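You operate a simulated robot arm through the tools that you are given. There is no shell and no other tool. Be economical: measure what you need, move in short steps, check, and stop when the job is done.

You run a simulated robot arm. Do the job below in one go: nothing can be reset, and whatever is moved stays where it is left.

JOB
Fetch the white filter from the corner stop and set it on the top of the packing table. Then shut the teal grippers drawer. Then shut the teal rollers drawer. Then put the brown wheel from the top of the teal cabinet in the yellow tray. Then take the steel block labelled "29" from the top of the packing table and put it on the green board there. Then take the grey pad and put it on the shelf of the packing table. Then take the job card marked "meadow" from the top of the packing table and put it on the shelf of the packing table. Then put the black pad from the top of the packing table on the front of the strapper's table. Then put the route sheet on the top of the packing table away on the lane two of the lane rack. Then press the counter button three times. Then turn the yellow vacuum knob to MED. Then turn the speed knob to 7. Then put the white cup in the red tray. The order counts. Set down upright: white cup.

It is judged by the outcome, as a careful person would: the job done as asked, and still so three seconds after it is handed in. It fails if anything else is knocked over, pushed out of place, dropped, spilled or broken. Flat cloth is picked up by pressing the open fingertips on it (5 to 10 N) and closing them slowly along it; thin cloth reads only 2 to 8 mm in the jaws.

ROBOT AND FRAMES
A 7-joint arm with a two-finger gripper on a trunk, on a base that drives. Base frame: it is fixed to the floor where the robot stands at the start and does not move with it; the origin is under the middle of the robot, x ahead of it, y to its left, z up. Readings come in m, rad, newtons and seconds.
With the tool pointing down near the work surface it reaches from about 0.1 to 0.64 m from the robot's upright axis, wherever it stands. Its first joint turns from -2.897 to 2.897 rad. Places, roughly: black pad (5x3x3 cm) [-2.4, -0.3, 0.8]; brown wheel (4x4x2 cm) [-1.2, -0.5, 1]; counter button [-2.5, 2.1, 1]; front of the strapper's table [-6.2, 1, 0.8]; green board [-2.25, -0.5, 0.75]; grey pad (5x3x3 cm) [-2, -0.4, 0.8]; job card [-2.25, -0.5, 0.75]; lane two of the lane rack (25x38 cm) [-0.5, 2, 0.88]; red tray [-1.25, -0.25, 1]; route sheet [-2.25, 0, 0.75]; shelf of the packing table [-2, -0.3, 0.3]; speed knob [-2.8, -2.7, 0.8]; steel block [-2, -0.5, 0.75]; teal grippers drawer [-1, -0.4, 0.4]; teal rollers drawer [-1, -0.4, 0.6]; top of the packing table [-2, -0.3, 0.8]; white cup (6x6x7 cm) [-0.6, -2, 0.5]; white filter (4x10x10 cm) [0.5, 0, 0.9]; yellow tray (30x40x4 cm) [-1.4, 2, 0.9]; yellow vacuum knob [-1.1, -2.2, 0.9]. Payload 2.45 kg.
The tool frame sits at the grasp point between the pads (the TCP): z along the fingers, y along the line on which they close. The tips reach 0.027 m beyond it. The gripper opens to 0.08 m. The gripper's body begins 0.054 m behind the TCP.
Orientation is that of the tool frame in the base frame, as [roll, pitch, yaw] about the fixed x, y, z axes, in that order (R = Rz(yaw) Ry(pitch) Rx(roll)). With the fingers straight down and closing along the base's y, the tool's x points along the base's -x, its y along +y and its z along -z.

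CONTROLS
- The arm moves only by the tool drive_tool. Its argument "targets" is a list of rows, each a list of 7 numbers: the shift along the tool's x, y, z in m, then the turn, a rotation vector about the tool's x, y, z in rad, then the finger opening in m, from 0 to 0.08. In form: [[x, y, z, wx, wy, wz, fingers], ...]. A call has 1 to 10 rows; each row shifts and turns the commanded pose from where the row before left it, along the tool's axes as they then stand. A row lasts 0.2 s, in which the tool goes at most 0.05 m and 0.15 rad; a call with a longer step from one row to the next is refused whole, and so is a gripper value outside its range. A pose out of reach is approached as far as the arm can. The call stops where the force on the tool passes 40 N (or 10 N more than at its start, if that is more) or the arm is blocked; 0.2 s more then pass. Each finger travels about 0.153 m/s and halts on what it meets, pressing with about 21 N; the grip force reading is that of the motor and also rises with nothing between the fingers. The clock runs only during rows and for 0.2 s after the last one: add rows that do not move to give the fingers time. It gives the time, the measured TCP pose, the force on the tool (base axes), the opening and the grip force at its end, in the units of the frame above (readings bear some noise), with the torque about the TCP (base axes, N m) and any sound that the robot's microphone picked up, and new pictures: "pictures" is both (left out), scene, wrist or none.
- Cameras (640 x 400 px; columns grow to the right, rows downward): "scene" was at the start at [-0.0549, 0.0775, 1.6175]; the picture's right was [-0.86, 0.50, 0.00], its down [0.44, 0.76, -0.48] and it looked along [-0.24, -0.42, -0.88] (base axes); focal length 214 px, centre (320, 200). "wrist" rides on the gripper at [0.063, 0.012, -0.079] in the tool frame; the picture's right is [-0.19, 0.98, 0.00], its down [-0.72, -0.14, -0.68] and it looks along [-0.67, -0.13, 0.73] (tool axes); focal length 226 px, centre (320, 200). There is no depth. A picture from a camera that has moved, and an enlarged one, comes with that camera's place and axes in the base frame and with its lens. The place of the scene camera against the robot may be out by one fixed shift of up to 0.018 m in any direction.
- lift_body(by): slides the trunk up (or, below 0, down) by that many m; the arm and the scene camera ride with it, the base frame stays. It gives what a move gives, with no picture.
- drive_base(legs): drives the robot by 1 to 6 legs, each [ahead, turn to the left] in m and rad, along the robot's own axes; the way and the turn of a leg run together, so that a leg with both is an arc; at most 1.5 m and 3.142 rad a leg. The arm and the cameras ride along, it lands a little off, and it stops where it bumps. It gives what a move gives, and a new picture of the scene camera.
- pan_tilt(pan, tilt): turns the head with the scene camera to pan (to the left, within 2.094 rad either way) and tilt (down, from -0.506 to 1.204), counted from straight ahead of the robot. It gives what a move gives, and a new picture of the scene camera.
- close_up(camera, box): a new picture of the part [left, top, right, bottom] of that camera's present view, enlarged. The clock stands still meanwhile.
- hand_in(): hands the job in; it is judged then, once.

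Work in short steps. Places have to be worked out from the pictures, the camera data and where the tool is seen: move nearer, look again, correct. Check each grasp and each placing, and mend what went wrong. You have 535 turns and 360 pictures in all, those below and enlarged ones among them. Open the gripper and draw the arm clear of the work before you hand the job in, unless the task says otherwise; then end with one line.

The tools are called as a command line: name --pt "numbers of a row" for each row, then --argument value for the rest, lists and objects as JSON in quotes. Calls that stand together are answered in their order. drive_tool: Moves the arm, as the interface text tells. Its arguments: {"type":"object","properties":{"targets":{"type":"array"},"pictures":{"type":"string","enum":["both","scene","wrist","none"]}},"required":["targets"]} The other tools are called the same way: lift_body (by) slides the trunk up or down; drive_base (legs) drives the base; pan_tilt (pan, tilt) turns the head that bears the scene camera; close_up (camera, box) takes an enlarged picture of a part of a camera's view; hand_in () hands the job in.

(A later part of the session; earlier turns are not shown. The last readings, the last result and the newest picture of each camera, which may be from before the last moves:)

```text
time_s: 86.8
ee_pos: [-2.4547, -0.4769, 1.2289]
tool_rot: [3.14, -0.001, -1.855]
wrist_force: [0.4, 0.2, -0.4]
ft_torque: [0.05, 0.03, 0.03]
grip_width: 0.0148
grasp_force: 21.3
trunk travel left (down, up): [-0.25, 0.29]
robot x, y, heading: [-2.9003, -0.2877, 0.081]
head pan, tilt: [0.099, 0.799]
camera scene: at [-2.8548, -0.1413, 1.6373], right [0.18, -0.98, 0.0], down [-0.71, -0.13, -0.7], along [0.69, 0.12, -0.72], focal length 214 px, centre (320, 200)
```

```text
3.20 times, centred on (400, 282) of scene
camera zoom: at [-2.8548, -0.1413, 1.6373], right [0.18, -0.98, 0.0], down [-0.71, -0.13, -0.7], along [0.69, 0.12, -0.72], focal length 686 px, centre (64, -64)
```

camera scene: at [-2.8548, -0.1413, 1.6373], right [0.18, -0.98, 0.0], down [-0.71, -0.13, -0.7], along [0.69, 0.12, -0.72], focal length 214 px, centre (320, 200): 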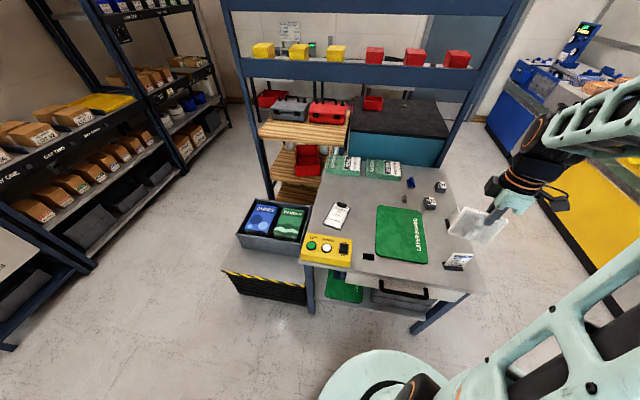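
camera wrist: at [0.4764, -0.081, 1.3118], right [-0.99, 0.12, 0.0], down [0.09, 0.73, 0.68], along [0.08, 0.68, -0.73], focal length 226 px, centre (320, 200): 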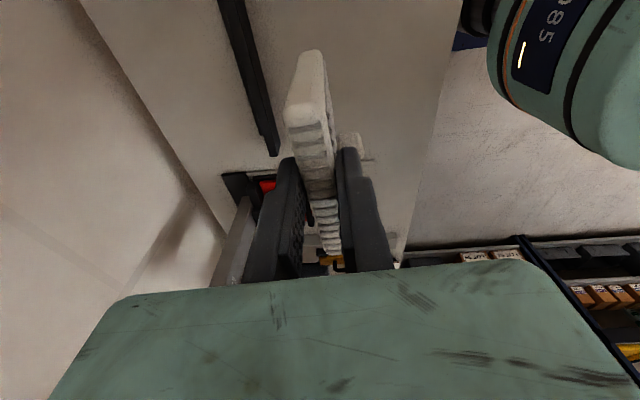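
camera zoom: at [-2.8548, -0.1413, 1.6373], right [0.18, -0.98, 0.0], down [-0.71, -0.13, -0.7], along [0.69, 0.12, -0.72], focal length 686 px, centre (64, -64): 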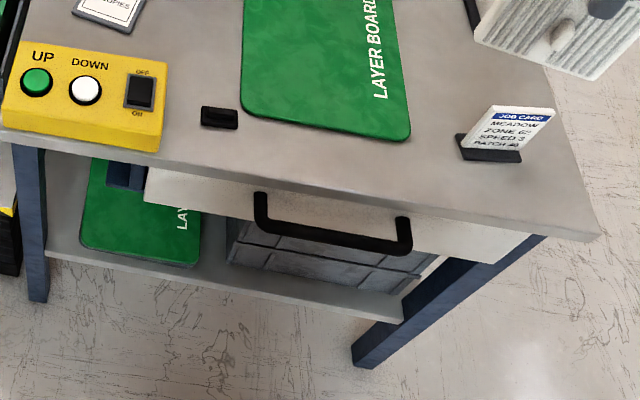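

Layout worked out: board x -2.3…-1.99, clipboard at [-2.13,-0.09], block 29 at [-1.96,-0.60], grey pad at [-1.94,-0.46]. I'll stand the filter in the gap at about [-2.19,-0.23]; first approach the table a bit.

drive_base --legs '[[0.13, 0]]'

drive_tool --pt "0 0 0 0 0 -0.15 0" --pt "0 0 0 0 0 -0.15 0" --pt "0 0 0 0 0 -0.15 0" --pt "0 0 0 0 0 -0.15 0" --pt "0 0 0 0 0 -0.15 0" --pt "0 0 0 0 0 -0.15 0" --pt "0 0 0 0 0 -0.15 0" --pt "0 0 0 0 0 -0.15 0" --pt "0 0 0 0 0 -0.15 0" --pt "0 0 0 0 0 -0.15 0" --pictures "none"

drive_tool --pt "0 0 0 0 0 -0.15 0" --pt "0 0 0 0 0 -0.15 0" --pt "0 0 0 0 0 -0.05 0" --pictures "scene"

```text
time_s: 88.1
ee_pos: [-2.3206, -0.468, 1.2283]
tool_rot: [3.137, 0.0, -1.858]
wrist_force: [0.9, 0.6, -0.3]
ft_torque: [-0.01, -0.03, -0.01]
grip_width: 0.0151
grasp_force: 21.1
trunk travel left (down, up): [-0.25, 0.29]
robot x, y, heading: [-2.7692, -0.2748, 0.078]
head pan, tilt: [0.099, 0.799]
camera scene: at [-2.72, -0.1307, 1.6372], right [0.18, -0.98, 0.0], down [-0.71, -0.13, -0.7], along [0.69, 0.12, -0.72], focal length 214 px, centre (320, 200)
```

scene: 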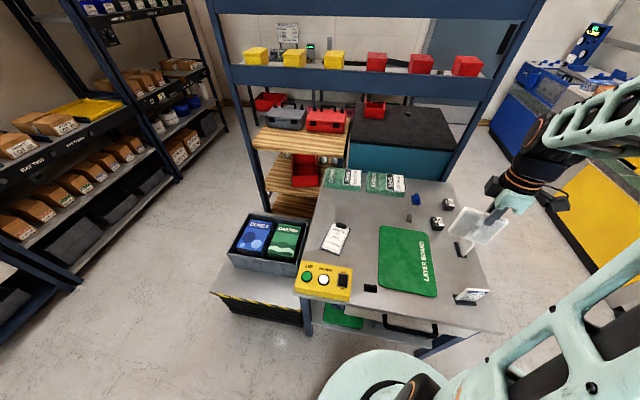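

```text
time_s: 90.3
ee_pos: [-2.3235, -0.47, 1.2298]
tool_rot: [-3.14, 0.001, -0.355]
wrist_force: [-0.5, 0.5, -0.3]
ft_torque: [0.01, -0.06, 0.01]
grip_width: 0.015
grasp_force: 21.2
trunk travel left (down, up): [-0.25, 0.29]
robot x, y, heading: [-2.7693, -0.2743, 0.08]
head pan, tilt: [0.099, 0.799]
```

```text
time_s: 91.1
ee_pos: [-2.3233, -0.4692, 1.23]
tool_rot: [-3.142, 0.001, -0.006]
wrist_force: [-0.3, 0.2, -0.9]
ft_torque: [0.02, -0.02, 0.01]
grip_width: 0.0148
grasp_force: 21.2
trunk travel left (down, up): [-0.25, 0.29]
robot x, y, heading: [-2.7688, -0.2756, 0.079]
head pan, tilt: [0.099, 0.799]
camera scene: at [-2.7217, -0.1308, 1.6373], right [0.18, -0.98, 0.0], down [-0.71, -0.13, -0.7], along [0.69, 0.12, -0.72], focal length 214 px, centre (320, 200)
```

scene: 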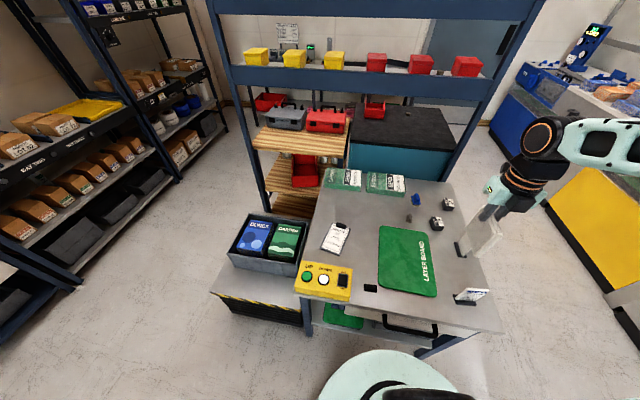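

Fingers now close along y. I turn the head left to keep it clear of the arm, and move over the gap.

pan_tilt --pan 0.7 --tilt 0.8

drive_tool --pt "0.027 -0.042 0 0 0 0 0" --pt "0.027 -0.042 0 0 0 0 0" --pt "0.027 -0.042 0 0 0 0 0" --pt "0.027 -0.042 0 0 0 0 0" --pt "0.025 -0.042 0 0 0 0 0" --pt "0 -0.024 0.03 0 0 0 0" --pt "0 0 0.05 0 0 0 0" --pt "0 0 0.05 0 0 0 0" --pt "0 0 0.05 0 0 0 0"

```text
time_s: 92.1
ee_pos: [-2.323, -0.4683, 1.2301]
tool_rot: [-3.142, 0.002, -0.007]
wrist_force: [-0.1, 0.7, -0.3]
ft_torque: [-0.02, 0.03, -0.01]
grip_width: 0.0153
grasp_force: 21.0
trunk travel left (down, up): [-0.25, 0.29]
robot x, y, heading: [-2.7667, -0.276, 0.075]
head pan, tilt: [0.7, 0.799]
camera scene: at [-2.7434, -0.0885, 1.6373], right [0.7, -0.71, 0.0], down [-0.51, -0.5, -0.7], along [0.5, 0.49, -0.72], focal length 214 px, centre (320, 200)
```

scene: 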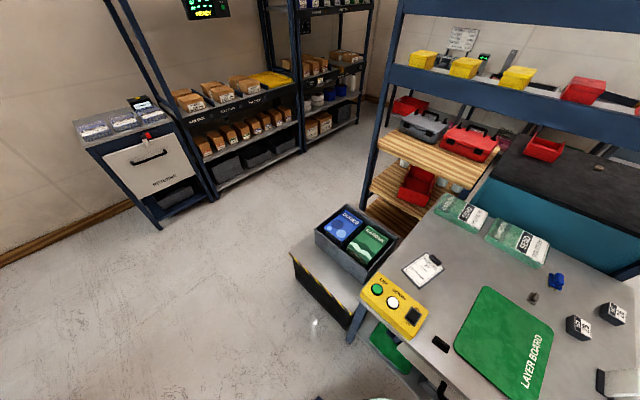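

```text
time_s: 94.1
ee_pos: [-2.1848, -0.2296, 1.0508]
tool_rot: [-3.141, 0.002, -0.007]
wrist_force: [0.2, 0.3, -0.9]
ft_torque: [0.02, -0.03, 0.0]
grip_width: 0.0153
grasp_force: 21.0
trunk travel left (down, up): [-0.25, 0.29]
robot x, y, heading: [-2.7651, -0.2773, 0.085]
head pan, tilt: [0.7, 0.799]
camera scene: at [-2.7428, -0.088, 1.6372], right [0.7, -0.71, 0.0], down [-0.51, -0.5, -0.7], along [0.5, 0.49, -0.72], focal length 214 px, centre (320, 200)
camera wrist: at [-2.122, -0.2422, 1.1314], right [-0.2, -0.98, 0.0], down [-0.72, 0.15, 0.68], along [-0.67, 0.14, -0.73], focal length 226 px, centre (320, 200)
```

scene: 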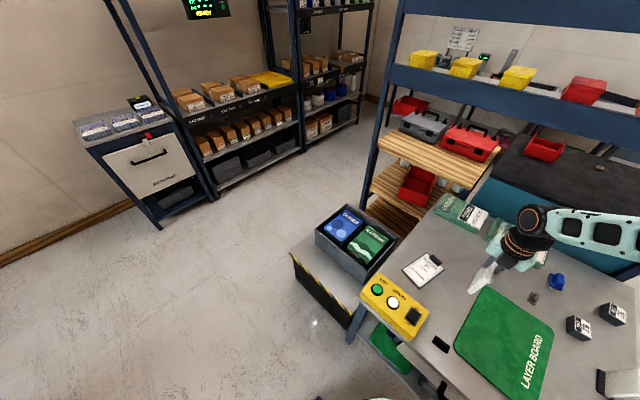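
wrist: 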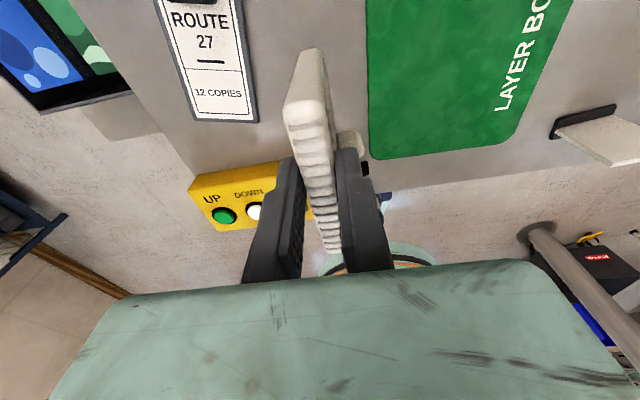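

The gap centre is about 1 cm to the +y side. I shift and descend toward the table.

drive_tool --pt "0 -0.012 0.03 0 0 0 0" --pt "0 0 0.05 0 0 0 0" --pt "0 0 0.05 0 0 0 0" --pt "0 0 0.04 0 0 0 0"

```text
time_s: 95.1
ee_pos: [-2.1874, -0.2226, 0.8821]
tool_rot: [-3.141, -0.002, -0.008]
wrist_force: [-2.5, -3.2, 24.6]
ft_torque: [-0.2, -0.11, 0.03]
grip_width: 0.0156
grasp_force: 20.7
trunk travel left (down, up): [-0.25, 0.29]
robot x, y, heading: [-2.7679, -0.2798, 0.077]
head pan, tilt: [0.7, 0.799]
camera scene: at [-2.7446, -0.0885, 1.6377], right [0.7, -0.71, 0.0], down [-0.51, -0.5, -0.7], along [0.5, 0.49, -0.72], focal length 214 px, centre (320, 200)
camera wrist: at [-2.1245, -0.2356, 0.9637], right [-0.2, -0.98, 0.0], down [-0.72, 0.15, 0.68], along [-0.67, 0.14, -0.73], focal length 226 px, centre (320, 200)
```

scene: 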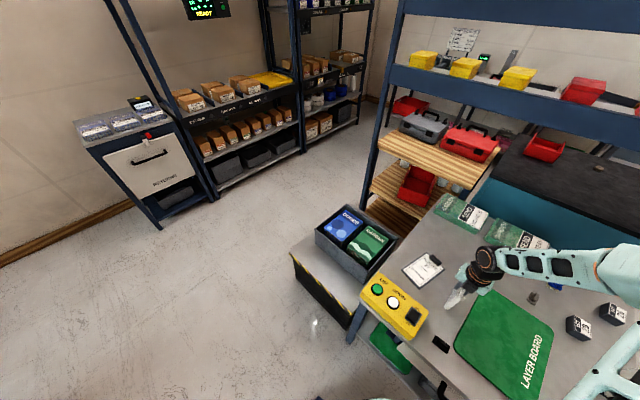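
wrist: 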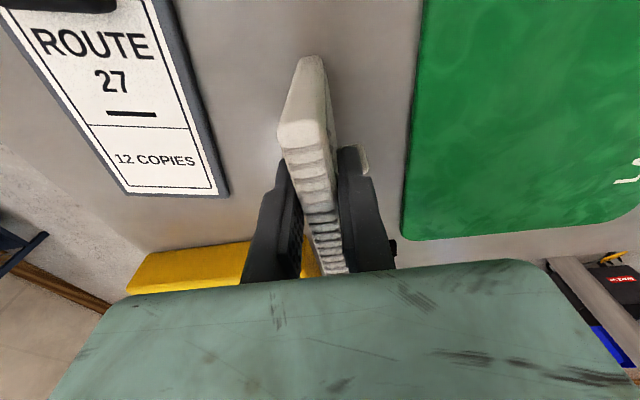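

Contact with the table at TCP z≈0.882. I relieve the push and open slowly.

drive_tool --pt "0 0 -0.003 0 0 0 0.0" --pt "0 0 0 0 0 0 0.02" --pt "0 0 0 0 0 0 0.03" --pt "0 0 0 0 0 0 0.06" --pt "0 0 0 0 0 0 0.06" --pictures "wrist"

```text
time_s: 96.0
ee_pos: [-2.1886, -0.2219, 0.8834]
tool_rot: [-3.142, 0.004, -0.006]
wrist_force: [-0.5, -0.5, -1.8]
ft_torque: [0.02, -0.06, 0.02]
grip_width: 0.0612
grasp_force: 1.2
trunk travel left (down, up): [-0.25, 0.29]
robot x, y, heading: [-2.7638, -0.2784, 0.075]
head pan, tilt: [0.7, 0.799]
stopped in row 4: the force on the tool passed its limit at 51 N (the readings are from after the stop); the commanded pose is now the measured one
camera wrist: at [-2.1249, -0.2346, 0.9642], right [-0.2, -0.98, 0.0], down [-0.71, 0.15, 0.68], along [-0.67, 0.14, -0.73], focal length 226 px, centre (320, 200)
```

wrist: 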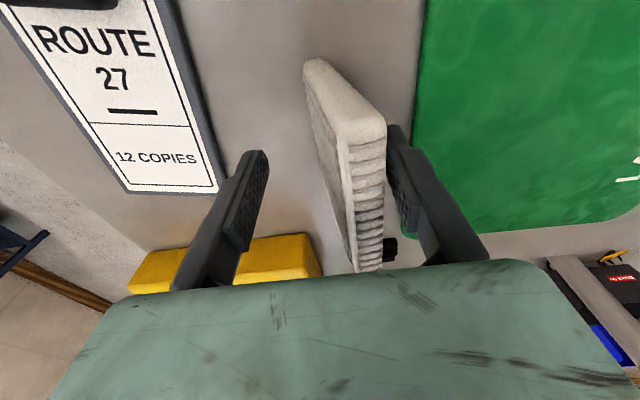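

The filter moved with the right finger. I take a closer look to see whether it leans.

close_up --camera "wrist" --box '[240, 40, 460, 280]'

close_up --camera "scene" --box '[400, 230, 560, 330]'

```text
1.67 times, centred on (350, 160) of wrist
camera zoom: at [-2.1249, -0.2346, 0.9642], right [-0.2, -0.98, 0.0], down [-0.71, 0.15, 0.68], along [-0.67, 0.14, -0.73], focal length 377 px, centre (270, 267)
```

zoom: 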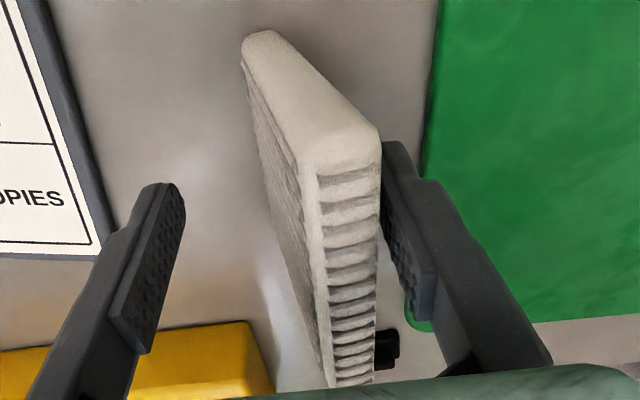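

```text
4.00 times, centred on (480, 280) of scene
camera zoom: at [-2.7437, -0.0883, 1.637], right [0.7, -0.71, 0.0], down [-0.51, -0.5, -0.7], along [0.5, 0.49, -0.72], focal length 858 px, centre (-320, -120)
```

zoom: 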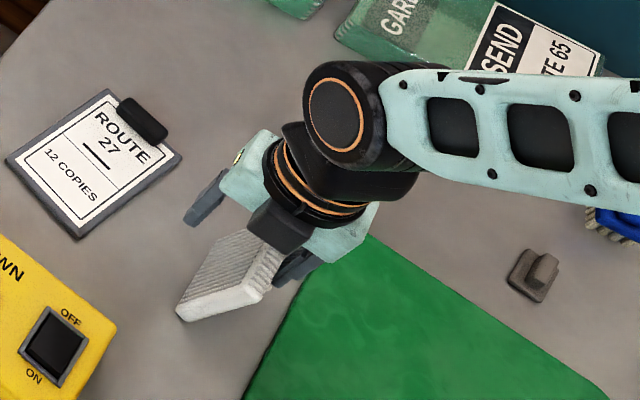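

It is leaning on the right finger. I close again to straighten it, then lift slightly to re-seat.

drive_tool --pt "0 0 0 0 0 0 0.045" --pt "0 0 0 0 0 0 0.03" --pt "0 0 0 0 0 0 0.015" --pt "0 0 0 0 0 0 0.0" --pt "0 0 0 0 0 0 0.0" --pt "0 0 -0.02 0 0 0 0.0" --pictures "wrist"

close_up --camera "scene" --box '[400, 230, 560, 330]'

```text
time_s: 97.4
ee_pos: [-2.1882, -0.2215, 0.9056]
tool_rot: [-3.139, 0.001, -0.007]
wrist_force: [-0.2, 0.6, 0.5]
ft_torque: [0.0, -0.02, 0.0]
grip_width: 0.015
grasp_force: 20.4
trunk travel left (down, up): [-0.25, 0.29]
robot x, y, heading: [-2.7715, -0.276, 0.079]
head pan, tilt: [0.7, 0.799]
camera wrist: at [-2.1243, -0.2344, 0.9859], right [-0.2, -0.98, 0.0], down [-0.72, 0.14, 0.68], along [-0.67, 0.14, -0.73], focal length 226 px, centre (320, 200)
```

wrist: 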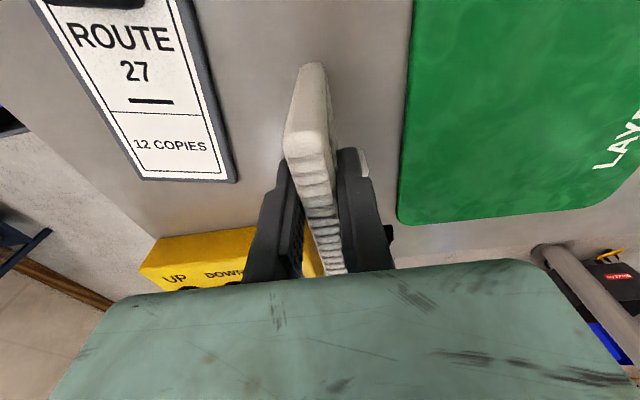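

```text
4.00 times, centred on (480, 280) of scene
camera zoom: at [-2.7434, -0.0883, 1.6373], right [0.7, -0.71, 0.0], down [-0.51, -0.5, -0.7], along [0.5, 0.49, -0.72], focal length 858 px, centre (-320, -120)
```

zoom: 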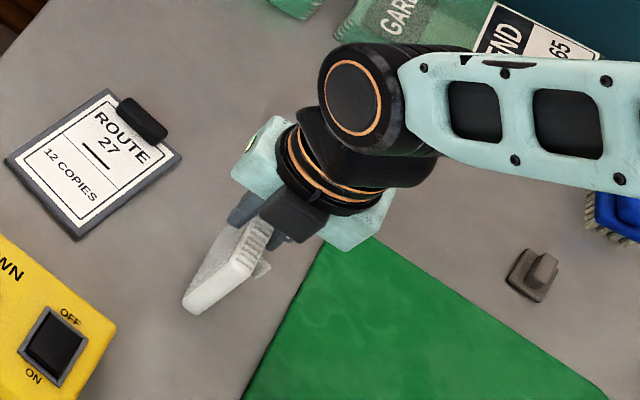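

Held straight again. I lower it in small steps to a light contact.

drive_tool --pt "0 0 0.012 0 0 0 0.0" --pt "0 0 0.003 0 0 0 0.0" --pt "0 0 0 0 0 0 0.0" --pictures "none"

drive_tool --pt "0 0 0.002 0 0 0 0.0" --pt "0 0 0 0 0 0 0.0" --pictures "none"

drive_tool --pt "0 0 0.002 0 0 0 0.0" --pt "0 0 0 0 0 0 0.0" --pictures "none"

```text
time_s: 98.2
ee_pos: [-2.1867, -0.2217, 0.8905]
tool_rot: [-3.14, 0.0, -0.007]
wrist_force: [-0.4, 0.3, -0.3]
ft_torque: [0.02, -0.01, -0.02]
grip_width: 0.0147
grasp_force: 20.8
trunk travel left (down, up): [-0.25, 0.29]
robot x, y, heading: [-2.7676, -0.2775, 0.076]
head pan, tilt: [0.7, 0.799]
```

```text
time_s: 98.8
ee_pos: [-2.1883, -0.2215, 0.8887]
tool_rot: [-3.14, 0.0, -0.008]
wrist_force: [-0.4, 0.3, -0.1]
ft_torque: [0.0, -0.01, -0.02]
grip_width: 0.0149
grasp_force: 21.0
trunk travel left (down, up): [-0.25, 0.29]
robot x, y, heading: [-2.7686, -0.2769, 0.081]
head pan, tilt: [0.7, 0.799]
```

```text
time_s: 99.4
ee_pos: [-2.1876, -0.2212, 0.8863]
tool_rot: [-3.138, -0.001, -0.005]
wrist_force: [0.2, -0.1, -0.7]
ft_torque: [0.0, -0.01, 0.04]
grip_width: 0.0151
grasp_force: 21.2
trunk travel left (down, up): [-0.25, 0.29]
robot x, y, heading: [-2.7684, -0.2763, 0.078]
head pan, tilt: [0.7, 0.799]
```

drive_tool --pt "0 0 0.002 0 0 0 0.0" --pt "0 0 0 0 0 0 0.0" --pictures "none"

drive_tool --pt "0 0 0.001 0 0 0 0.0" --pt "0 0 0 0 0 0 0.0" --pictures "wrist"

```text
time_s: 100.0
ee_pos: [-2.1872, -0.2222, 0.8836]
tool_rot: [-3.141, -0.003, -0.01]
wrist_force: [3.8, -1.1, 13.7]
ft_torque: [-0.15, 0.63, 0.07]
grip_width: 0.0151
grasp_force: 20.8
trunk travel left (down, up): [-0.25, 0.29]
robot x, y, heading: [-2.7712, -0.2753, 0.08]
head pan, tilt: [0.7, 0.799]
```

```text
time_s: 100.6
ee_pos: [-2.187, -0.2209, 0.8829]
tool_rot: [-3.139, -0.002, -0.007]
wrist_force: [4.8, -0.6, 21.4]
ft_torque: [-0.06, -0.02, 0.04]
grip_width: 0.0151
grasp_force: 21.0
trunk travel left (down, up): [-0.25, 0.29]
robot x, y, heading: [-2.7687, -0.2763, 0.078]
head pan, tilt: [0.7, 0.799]
camera wrist: at [-2.1242, -0.2337, 0.965], right [-0.2, -0.98, 0.0], down [-0.72, 0.14, 0.68], along [-0.67, 0.14, -0.73], focal length 226 px, centre (320, 200)
```

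wrist: 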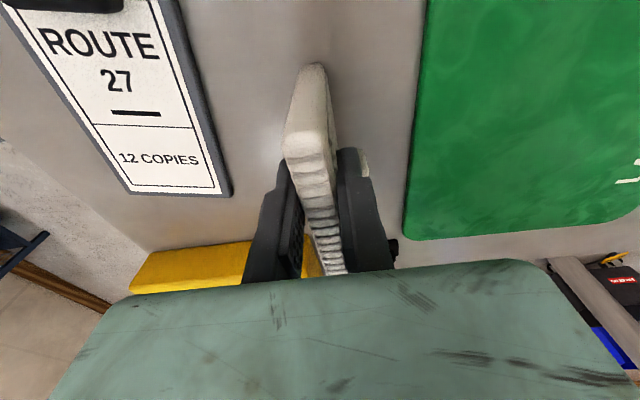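

It levelled itself flat on the table. I relieve pressure and open by small steps, watching.

drive_tool --pt "0 0 -0.001 0 0 0 0.01" --pt "0 0 0 0 0 0 0.017" --pt "0 0 0 0 0 0 0.019" --pt "0 0 0 0 0 0 0.021" --pictures "wrist"

```text
time_s: 101.6
ee_pos: [-2.1881, -0.221, 0.8839]
tool_rot: [-3.141, 0.0, -0.006]
wrist_force: [-0.3, -0.2, 0.4]
ft_torque: [0.0, 0.0, -0.01]
grip_width: 0.0211
grasp_force: 0.2
trunk travel left (down, up): [-0.25, 0.29]
robot x, y, heading: [-2.7696, -0.2746, 0.078]
head pan, tilt: [0.7, 0.799]
camera wrist: at [-2.1241, -0.2338, 0.9647], right [-0.2, -0.98, 0.0], down [-0.72, 0.14, 0.68], along [-0.67, 0.14, -0.73], focal length 226 px, centre (320, 200)
```

wrist: 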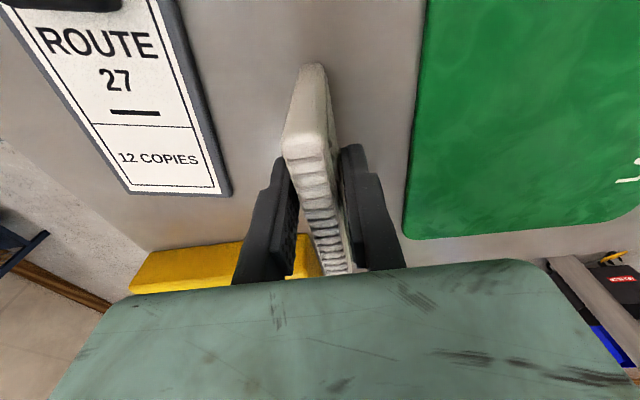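

Force gone and it still stands. I open a little more.

drive_tool --pt "0 0 0 0 0 0 0.024" --pt "0 0 0 0 0 0 0.028" --pt "0 0 0 0 0 0 0.032" --pt "0 0 0 0 0 0 0.032" --pictures "wrist"

```text
time_s: 102.6
ee_pos: [-2.1878, -0.2209, 0.8839]
tool_rot: [-3.139, 0.0, -0.006]
wrist_force: [0.4, 0.2, 0.1]
ft_torque: [0.01, -0.02, -0.02]
grip_width: 0.0321
grasp_force: 0.1
trunk travel left (down, up): [-0.25, 0.29]
robot x, y, heading: [-2.7646, -0.2776, 0.077]
head pan, tilt: [0.7, 0.799]
camera wrist: at [-2.124, -0.2338, 0.9649], right [-0.2, -0.98, 0.0], down [-0.72, 0.14, 0.68], along [-0.67, 0.14, -0.73], focal length 226 px, centre (320, 200)
```

wrist: 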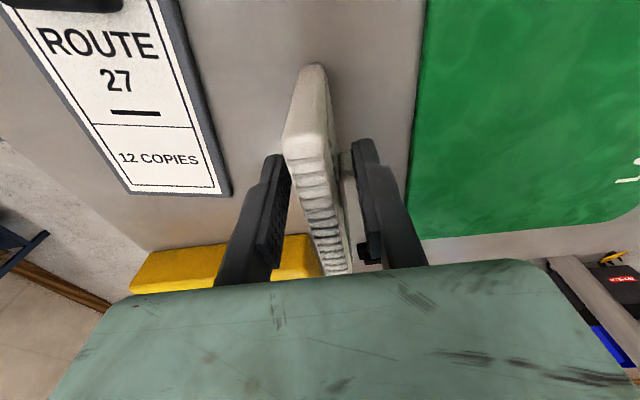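

It stands on its own; the knob is beside the finger. I withdraw straight up.

drive_tool --pt "0 0 -0.01 0 0 0 0.032" --pt "0 0 -0.02 0 0 0 0.032" --pt "0 0 -0.04 0 0 0 0.032" --pt "0 0 -0.05 0 0 0 0.032" --pictures "wrist"

```text
time_s: 103.6
ee_pos: [-2.1864, -0.223, 1.0032]
tool_rot: [3.141, 0.001, -0.007]
wrist_force: [0.7, -0.2, -0.4]
ft_torque: [0.03, -0.03, 0.01]
grip_width: 0.0318
grasp_force: 0.2
trunk travel left (down, up): [-0.25, 0.29]
robot x, y, heading: [-2.7692, -0.2784, 0.077]
head pan, tilt: [0.7, 0.799]
camera wrist: at [-2.1228, -0.2357, 1.0845], right [-0.2, -0.98, 0.0], down [-0.72, 0.14, 0.68], along [-0.67, 0.14, -0.73], focal length 226 px, centre (320, 200)
```

wrist: 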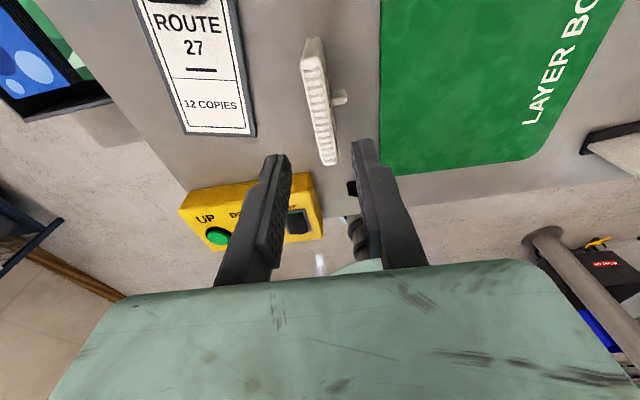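

The filter stands safely. I raise and tuck the arm, then drive back toward the cabinet's drawer side.

drive_tool --pt "0 0 -0.05 0 0 0 0.032" --pt "0 0 -0.05 0 0 0 0.032" --pt "0 0 -0.05 0 0 0 0.032" --pt "0 0 -0.05 0 0 0 0.032" --pt "-0.04 0 0 0 0 0 0.0" --pt "-0.04 0.0 0 0 0 0 0.0" --pt "-0.04 0.0 0 0 0 0 0.0" --pt "-0.04 0.0 0 0 0 0 0.0" --pt "-0.04 0.0 0 0 0 0 0.0" --pictures "none"

drive_base --legs '[[-0.15, 0], [0, -1.65], [0.95, 0], [0, 1.57], [1.4, 0]]'

```text
time_s: 105.6
ee_pos: [-2.3904, -0.2207, 1.2018]
tool_rot: [-3.133, 0.006, -0.007]
wrist_force: [1.1, -0.5, -0.4]
ft_torque: [0.02, 0.0, -0.03]
grip_width: 0.0
grasp_force: 20.6
trunk travel left (down, up): [-0.25, 0.29]
robot x, y, heading: [-2.7692, -0.2785, 0.077]
head pan, tilt: [0.7, 0.799]
```

```text
time_s: 126.2
ee_pos: [-1.1139, -1.1803, 1.2009]
tool_rot: [-3.135, 0.006, -0.049]
wrist_force: [0.7, -0.2, -0.4]
ft_torque: [0.01, 0.03, -0.04]
grip_width: 0.0
grasp_force: 21.1
trunk travel left (down, up): [-0.25, 0.29]
robot x, y, heading: [-1.4982, -1.2181, 0.039]
head pan, tilt: [0.7, 0.799]
camera scene: at [-1.4619, -1.0336, 1.6367], right [0.68, -0.73, 0.0], down [-0.53, -0.49, -0.69], along [0.51, 0.47, -0.72], focal length 214 px, centre (320, 200)
```

scene: 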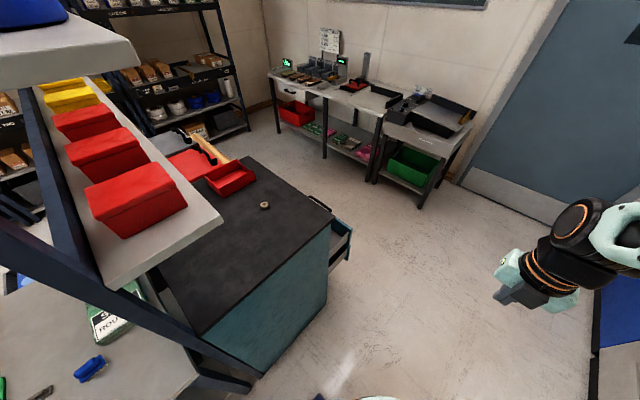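

I see the cabinet, its open drawers and the brown wheel on top. I drive on and turn left to face along the drawer side.

drive_base --legs '[[1.1, 0], [0, 1.55]]'

pan_tilt --pan 0.6 --tilt 0.8

```text
time_s: 135.9
ee_pos: [-0.4039, -0.7888, 1.2028]
tool_rot: [-3.133, 0.006, 1.539]
wrist_force: [0.3, -0.2, -0.2]
ft_torque: [-0.01, 0.0, -0.01]
grip_width: 0.0
grasp_force: 20.7
trunk travel left (down, up): [-0.25, 0.29]
robot x, y, heading: [-0.3572, -1.1685, 1.631]
head pan, tilt: [0.7, 0.799]
camera scene: at [-0.5529, -1.1426, 1.637], right [0.72, 0.69, 0.0], down [0.5, -0.52, -0.69], along [-0.48, 0.5, -0.72], focal length 214 px, centre (320, 200)
```

scene: 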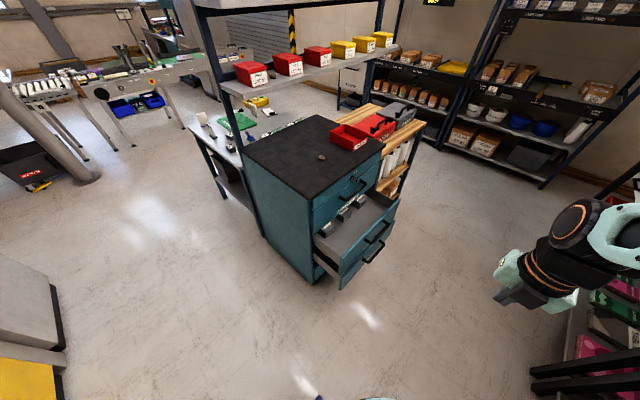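

```text
time_s: 136.6
ee_pos: [-0.4023, -0.7884, 1.2015]
tool_rot: [-3.133, 0.009, 1.538]
wrist_force: [0.4, 0.6, -0.3]
ft_torque: [-0.02, 0.02, 0.02]
grip_width: 0.0
grasp_force: 20.4
trunk travel left (down, up): [-0.25, 0.29]
robot x, y, heading: [-0.3579, -1.1692, 1.622]
head pan, tilt: [0.6, 0.799]
camera scene: at [-0.5492, -1.1388, 1.6377], right [0.77, 0.64, 0.0], down [0.46, -0.55, -0.7], along [-0.45, 0.54, -0.71], focal length 214 px, centre (320, 200)
```

scene: 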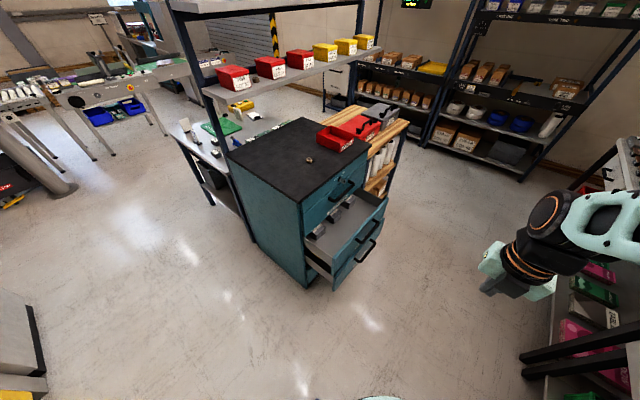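

close_up --camera "scene" --box '[240, 110, 432, 300]'

```text
2.11 times, centred on (336, 205) of scene
camera zoom: at [-0.5492, -1.1388, 1.6377], right [0.77, 0.64, 0.0], down [0.46, -0.55, -0.7], along [-0.45, 0.54, -0.71], focal length 452 px, centre (286, 190)
```

zoom: 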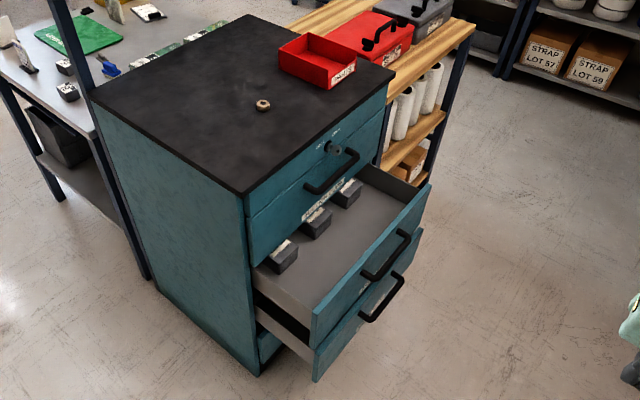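

Both drawers stick out ~18 cm: fronts at x≈-0.83, upper z 0.54–0.74, lower z 0.30–0.53. I drive up beside them and turn left to face them.

drive_base --legs '[[0.7, 0], [0, 1.2]]'

pan_tilt --pan 0.3 --tilt 1.0

```text
time_s: 143.3
ee_pos: [-0.7634, -0.3895, 1.2012]
tool_rot: [-3.133, 0.007, 2.725]
wrist_force: [0.4, 0.1, 0.0]
ft_torque: [0.01, -0.03, 0.02]
grip_width: 0.0
grasp_force: 21.5
trunk travel left (down, up): [-0.25, 0.29]
robot x, y, heading: [-0.3955, -0.4856, 2.81]
head pan, tilt: [0.6, 0.799]
camera scene: at [-0.5007, -0.6574, 1.6375], right [-0.29, 0.96, 0.0], down [0.68, 0.21, -0.7], along [-0.67, -0.21, -0.71], focal length 214 px, centre (320, 200)
```

scene: 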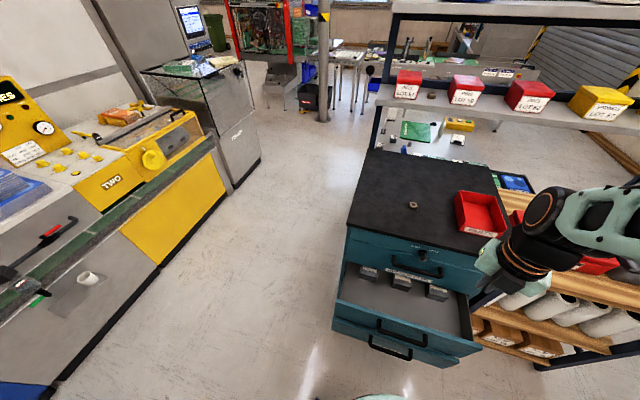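

```text
time_s: 144.1
ee_pos: [-0.7631, -0.3899, 1.2009]
tool_rot: [-3.131, 0.009, 2.728]
wrist_force: [-0.1, 0.6, 0.0]
ft_torque: [-0.01, 0.01, 0.04]
grip_width: 0.0
grasp_force: 21.1
trunk travel left (down, up): [-0.25, 0.29]
robot x, y, heading: [-0.396, -0.4874, 2.814]
head pan, tilt: [0.3, 1.0]
camera scene: at [-0.4956, -0.6397, 1.6253], right [-0.08, 1.0, 0.0], down [0.81, 0.07, -0.58], along [-0.57, -0.05, -0.82], focal length 214 px, centre (320, 200)
```

scene: 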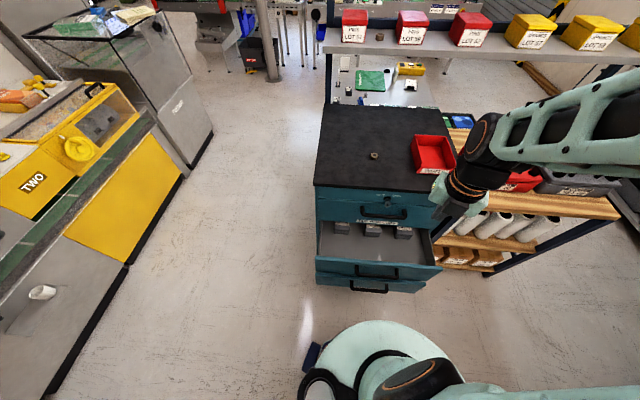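

I'll push with closed fingertips, tool tilted toward -x. First I turn and tilt the tool over free space, slightly retracted.

drive_tool --pt "-0.033 -0.033 0 0 0 -0.14 0" --pt "-0.033 -0.033 0 0 0 -0.14 0" --pt "-0.033 -0.033 0 0 0 -0.13 0" --pt "0 0 0 0 0.15 0 0" --pt "0 0 0 0 0.15 0 0" --pt "0 0 0 0 0.15 0 0" --pt "0 0 0 0 0.15 0 0" --pt "0 0 0 0 0.15 0 0" --pt "0 0 0 0 0.15 0 0" --pt "0 0 0 0 0.15 0 0" --pictures "scene"

```text
time_s: 144.9
ee_pos: [-0.6724, -0.3367, 1.1555]
tool_rot: [3.071, 0.167, 2.552]
wrist_force: [0.1, 0.5, -0.3]
ft_torque: [-0.01, -0.05, 0.0]
grip_width: 0.0
grasp_force: 21.1
out of reach, approached as far as the arm can: row 1
trunk travel left (down, up): [-0.25, 0.29]
robot x, y, heading: [-0.392, -0.4835, 2.81]
head pan, tilt: [0.3, 1.0]
stopped in row 3: the arm was blocked; the commanded pose is now the measured one
camera scene: at [-0.4944, -0.6529, 1.6259], right [-0.27, 0.96, 0.0], down [0.78, 0.22, -0.58], along [-0.56, -0.16, -0.81], focal length 214 px, centre (320, 200)
```

scene: 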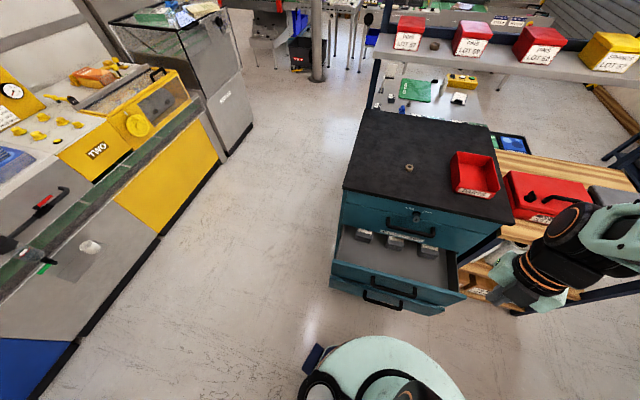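

The arm brushed the head again when high and close in. I turn the head aside and bring the tool level, outward and lower.

pan_tilt --pan 1.3 --tilt 0.9

drive_tool --pt "0.03 0 0.0 0.035 0.083 -0.09 0" --pt "0.03 0 0.0 0.035 0.083 -0.09 0" --pt "0 0 0.03 0 0 0 0" --pictures "none"

```text
time_s: 146.2
ee_pos: [-0.6722, -0.3374, 1.1571]
tool_rot: [3.072, 0.161, 2.556]
wrist_force: [0.4, -0.7, -0.3]
ft_torque: [-0.01, -0.01, -0.04]
grip_width: 0.0003
grasp_force: 21.3
trunk travel left (down, up): [-0.25, 0.29]
robot x, y, heading: [-0.3961, -0.491, 2.813]
head pan, tilt: [1.3, 0.901]
camera scene: at [-0.4664, -0.6956, 1.6294], right [-0.82, 0.57, 0.0], down [0.44, 0.65, -0.62], along [-0.35, -0.51, -0.78], focal length 214 px, centre (320, 200)
```

scene: 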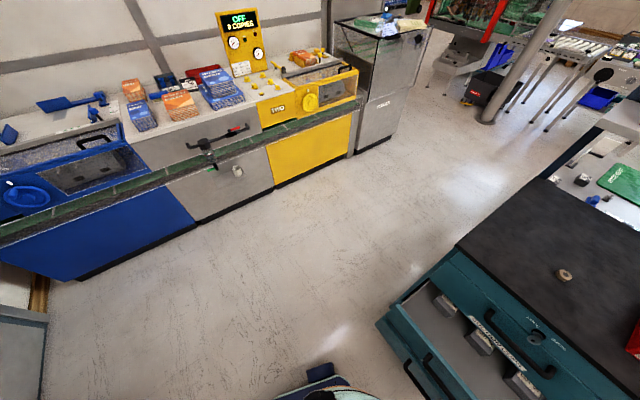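

```text
time_s: 146.9
ee_pos: [-0.7113, -0.3067, 1.1164]
tool_rot: [-3.14, 0.042, 2.709]
wrist_force: [1.4, 1.4, -0.3]
ft_torque: [-0.11, 0.05, -0.04]
grip_width: 0.0
grasp_force: 21.2
out of reach, approached as far as the arm can: row 1
trunk travel left (down, up): [-0.25, 0.29]
robot x, y, heading: [-0.3965, -0.4864, 2.811]
head pan, tilt: [1.3, 0.901]
```

Now I move sideways toward the robot's centre line while lowering.

drive_tool --pt "0.01 -0.02 0.04 0 0 0 0" --pt "0.01 -0.03 0.035 0 0 0 0" --pt "0.0 -0.035 0.03 0 0 0 0" --pt "0.0 -0.04 0.02 0 0 0 0" --pt "0.0 -0.04 0.02 0 0 0 0" --pictures "none"

```text
time_s: 148.2
ee_pos: [-0.7942, -0.4563, 0.9675]
tool_rot: [3.137, 0.039, 2.707]
wrist_force: [0.4, -0.9, -0.9]
ft_torque: [0.02, -0.01, -0.02]
grip_width: 0.0001
grasp_force: 20.8
trunk travel left (down, up): [-0.25, 0.29]
robot x, y, heading: [-0.3955, -0.4859, 2.807]
head pan, tilt: [1.3, 0.901]
```

I back up 8 cm so the tool can come down in front of the drawer handles.

drive_base --legs '[[-0.09, 0]]'

drive_tool --pt "0 0 0 0 0 -0.14 0" --pt "0 0 0 0 0 -0.14 0" --pt "0 0 0 0 0 -0.14 0" --pictures "wrist"

```text
time_s: 149.3
ee_pos: [-0.7101, -0.4831, 0.9684]
tool_rot: [3.139, 0.043, 2.703]
wrist_force: [-0.2, 0.5, -0.2]
ft_torque: [0.01, -0.03, -0.01]
grip_width: 0.0003
grasp_force: 20.8
trunk travel left (down, up): [-0.25, 0.29]
robot x, y, heading: [-0.3048, -0.5157, 2.814]
head pan, tilt: [1.3, 0.901]
camera scene: at [-0.3834, -0.7247, 1.6293], right [-0.83, 0.56, 0.0], down [0.44, 0.65, -0.62], along [-0.35, -0.51, -0.78], focal length 214 px, centre (320, 200)
```

scene: 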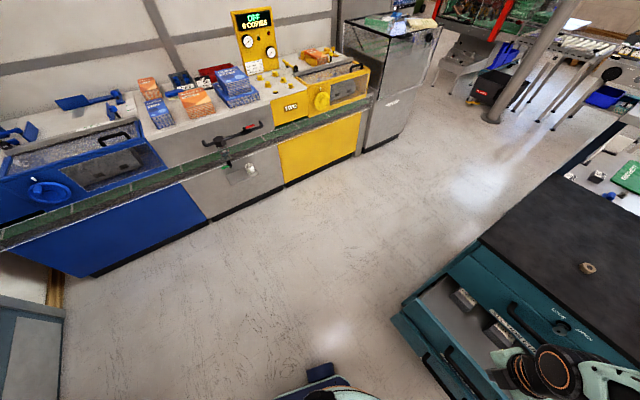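

```text
time_s: 150.1
ee_pos: [-0.7088, -0.4822, 0.9683]
tool_rot: [-3.126, 0.037, 3.126]
wrist_force: [-0.1, 0.0, 0.0]
ft_torque: [0.04, -0.02, 0.02]
grip_width: 0.0
grasp_force: 21.5
trunk travel left (down, up): [-0.25, 0.29]
robot x, y, heading: [-0.3131, -0.5153, 2.811]
head pan, tilt: [1.3, 0.901]
camera wrist: at [-0.7755, -0.4681, 1.0464], right [0.21, 0.98, -0.01], down [0.69, -0.14, 0.71], along [0.69, -0.15, -0.7], focal length 226 px, centre (320, 200)
```

wrist: 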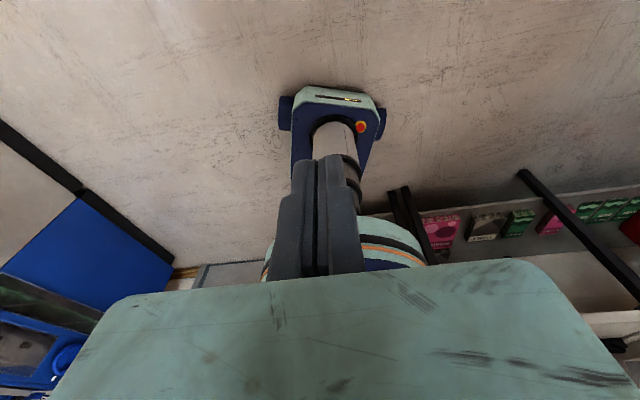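

Fingers now aligned to -x. I lower to z≈0.85 and then tilt the fingertips outward.

drive_tool --pt "0 0 0.04 0 0 0 0" --pt "0 0 0.04 0 0 0 0" --pt "0 0 0.04 0 0 0 0" --pt "0 0 0 0 0.15 0 0" --pt "0 0 0 0 0.15 0 0" --pt "0 0 0 0 0.15 0 0" --pt "0 0 0 0 0.15 0 0" --pt "0 0 0 0 0.15 0 0" --pictures "none"

```text
time_s: 151.9
ee_pos: [-0.706, -0.4843, 0.8547]
tool_rot: [-3.105, -0.624, 3.131]
wrist_force: [0.9, -1.1, -0.8]
ft_torque: [0.03, 0.12, -0.04]
grip_width: 0.0
grasp_force: 20.7
out of reach, approached as far as the arm can: row 8
trunk travel left (down, up): [-0.25, 0.29]
robot x, y, heading: [-0.3109, -0.5159, 2.813]
head pan, tilt: [1.3, 0.901]
```

Tilted 36°. I continue downward in front of the handles.

drive_tool --pt "-0.0265 0 0.0364 0 0 0 0" --pt "-0.0265 0 0.0364 0 0 0 0" --pt "-0.0265 0 0.0364 0 0 0 0" --pt "-0.0265 0 0.0364 0 0 0 0" --pt "0 0 0 0 0.15 0 0" --pt "0 0 0 0 0.15 0 0" --pictures "wrist"

```text
time_s: 153.3
ee_pos: [-0.7904, -0.4125, 0.7707]
tool_rot: [-3.065, -0.714, 3.126]
wrist_force: [-0.5, -0.5, 0.9]
ft_torque: [0.0, -0.03, 0.01]
grip_width: 0.0
grasp_force: 20.6
out of reach, approached as far as the arm can: row 1, 2, 3, 4, 5, 6
trunk travel left (down, up): [-0.25, 0.29]
robot x, y, heading: [-0.3104, -0.518, 2.814]
head pan, tilt: [1.3, 0.901]
camera wrist: at [-0.7864, -0.3939, 0.8733], right [0.11, 0.98, -0.18], down [0.99, -0.11, 0.05], along [0.03, -0.19, -0.98], focal length 226 px, centre (320, 200)
```

wrist: 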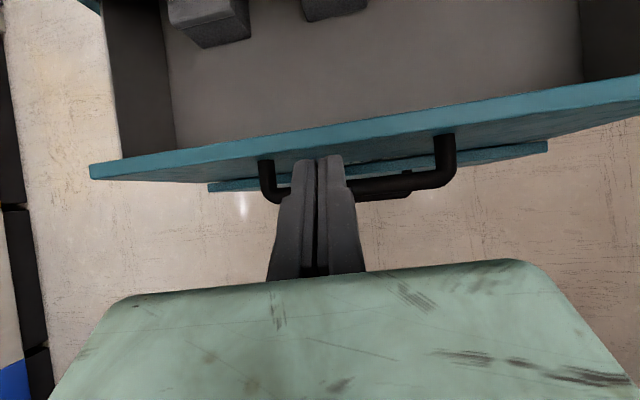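

The reach is limited at this height. I pull back from the handle and then lower the trunk.

drive_tool --pt "-0.023 -0.02 -0.02 0 0 0 0" --pt "-0.023 -0.02 -0.02 0 0 0 0" --pt "-0.023 -0.02 -0.02 0 0 0 0" --pictures "none"

```text
time_s: 154.1
ee_pos: [-0.7302, -0.4113, 0.8259]
tool_rot: [-3.08, -0.735, 3.125]
wrist_force: [-1.2, 0.5, 0.1]
ft_torque: [0.03, -0.01, 0.02]
grip_width: 0.0
grasp_force: 21.0
out of reach, approached as far as the arm can: row 1, 2, 3
trunk travel left (down, up): [-0.25, 0.29]
robot x, y, heading: [-0.3114, -0.5179, 2.813]
head pan, tilt: [1.3, 0.901]
```

Lowering the trunk brings the whole arm to drawer height.

lift_body --by -0.24

drive_tool --pt "0 0 0 0 0 0 0" --pictures "both"

```text
time_s: 156.6
ee_pos: [-0.7302, -0.4101, 0.5868]
tool_rot: [-3.079, -0.734, 3.125]
wrist_force: [-0.1, 0.0, 0.1]
ft_torque: [0.01, 0.01, 0.03]
grip_width: 0.0002
grasp_force: 20.9
trunk travel left (down, up): [-0.01, 0.53]
robot x, y, heading: [-0.3107, -0.5183, 2.811]
head pan, tilt: [1.3, 0.901]
```

```text
time_s: 157.0
ee_pos: [-0.7304, -0.4103, 0.5874]
tool_rot: [-3.078, -0.735, 3.125]
wrist_force: [-0.6, -0.6, -0.2]
ft_torque: [0.02, 0.02, 0.01]
grip_width: 0.0
grasp_force: 21.1
trunk travel left (down, up): [-0.01, 0.53]
robot x, y, heading: [-0.3095, -0.5172, 2.806]
head pan, tilt: [1.3, 0.901]
camera scene: at [-0.3814, -0.7252, 1.3894], right [-0.83, 0.56, 0.0], down [0.44, 0.65, -0.62], along [-0.35, -0.51, -0.78], focal length 214 px, centre (320, 200)
camera wrist: at [-0.7243, -0.393, 0.6891], right [0.12, 0.98, -0.18], down [0.99, -0.12, 0.03], along [0.01, -0.18, -0.98], focal length 226 px, centre (320, 200)
```

scene: 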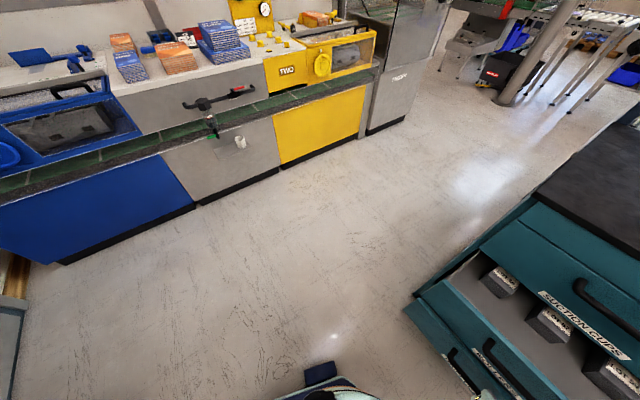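
wrist: 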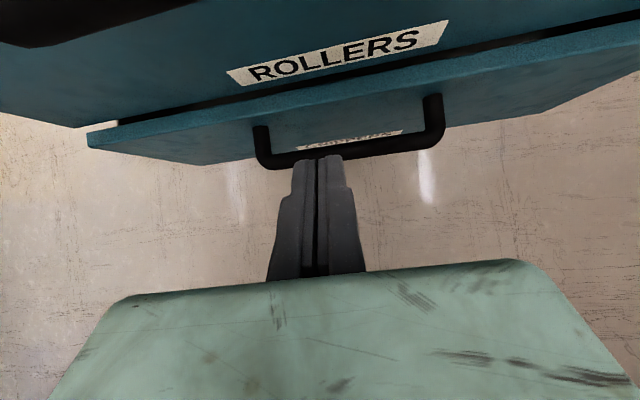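

I see the labels: upper is ROLLERS, lower GRIPPERS, and the fingertips are just in front of them. I try to go further down, easing the tilt.

drive_tool --pt "-0.027 0 0.03 0 -0.08 0 0" --pt "-0.025 0 0.032 0 -0.08 0 0" --pt "-0.022 0 0.034 0 -0.08 0 0" --pictures "wrist"

```text
time_s: 157.8
ee_pos: [-0.7323, -0.4164, 0.4644]
tool_rot: [-3.088, -0.494, -3.141]
wrist_force: [0.0, 0.3, -0.1]
ft_torque: [0.01, 0.01, 0.03]
grip_width: 0.0
grasp_force: 21.3
trunk travel left (down, up): [-0.01, 0.53]
robot x, y, heading: [-0.3138, -0.5181, 2.816]
head pan, tilt: [1.3, 0.901]
camera wrist: at [-0.7513, -0.3993, 0.5646], right [0.15, 0.98, -0.14], down [0.96, -0.11, 0.27], along [0.25, -0.17, -0.95], focal length 226 px, centre (320, 200)
```

wrist: 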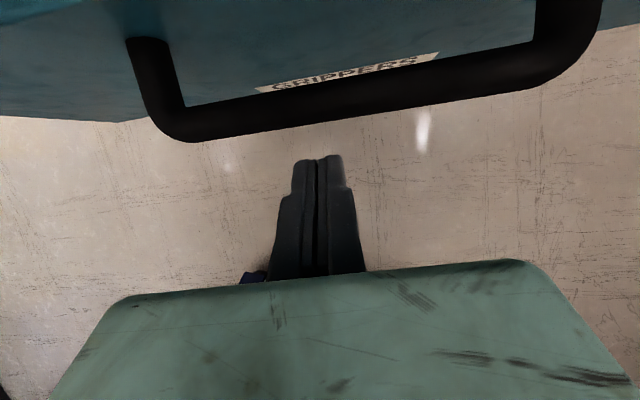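

The tip is at z≈0.44, just in front of the handle. I move sideways past the handle's end to push on the face at y≈-0.58.

drive_tool --pt "0 -0.042 0 0 0 0 0" --pt "0 -0.042 0 0 0 0 0" --pt "0 -0.042 0 0 0 0 0" --pt "0 -0.04 0 0 0 0 0" --pictures "wrist"

```text
time_s: 158.8
ee_pos: [-0.7307, -0.5798, 0.4782]
tool_rot: [-3.09, -0.494, -3.139]
wrist_force: [0.7, -1.8, -1.2]
ft_torque: [0.12, 0.08, -0.04]
grip_width: 0.0001
grasp_force: 21.4
out of reach, approached as far as the arm can: row 3
trunk travel left (down, up): [-0.01, 0.53]
robot x, y, heading: [-0.3092, -0.5168, 2.811]
head pan, tilt: [1.3, 0.901]
camera wrist: at [-0.7497, -0.5647, 0.578], right [0.14, 0.98, -0.14], down [0.96, -0.1, 0.27], along [0.25, -0.17, -0.95], focal length 226 px, centre (320, 200)
```

wrist: 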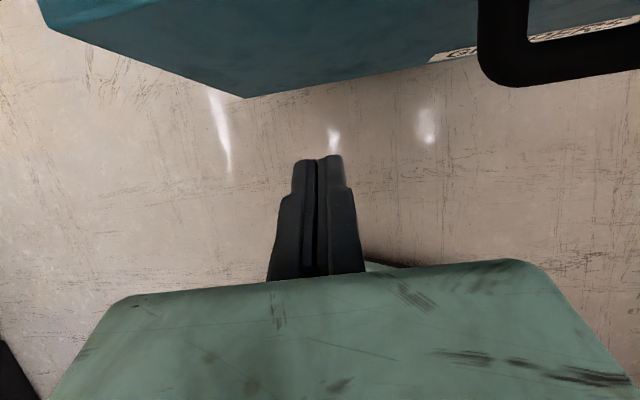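

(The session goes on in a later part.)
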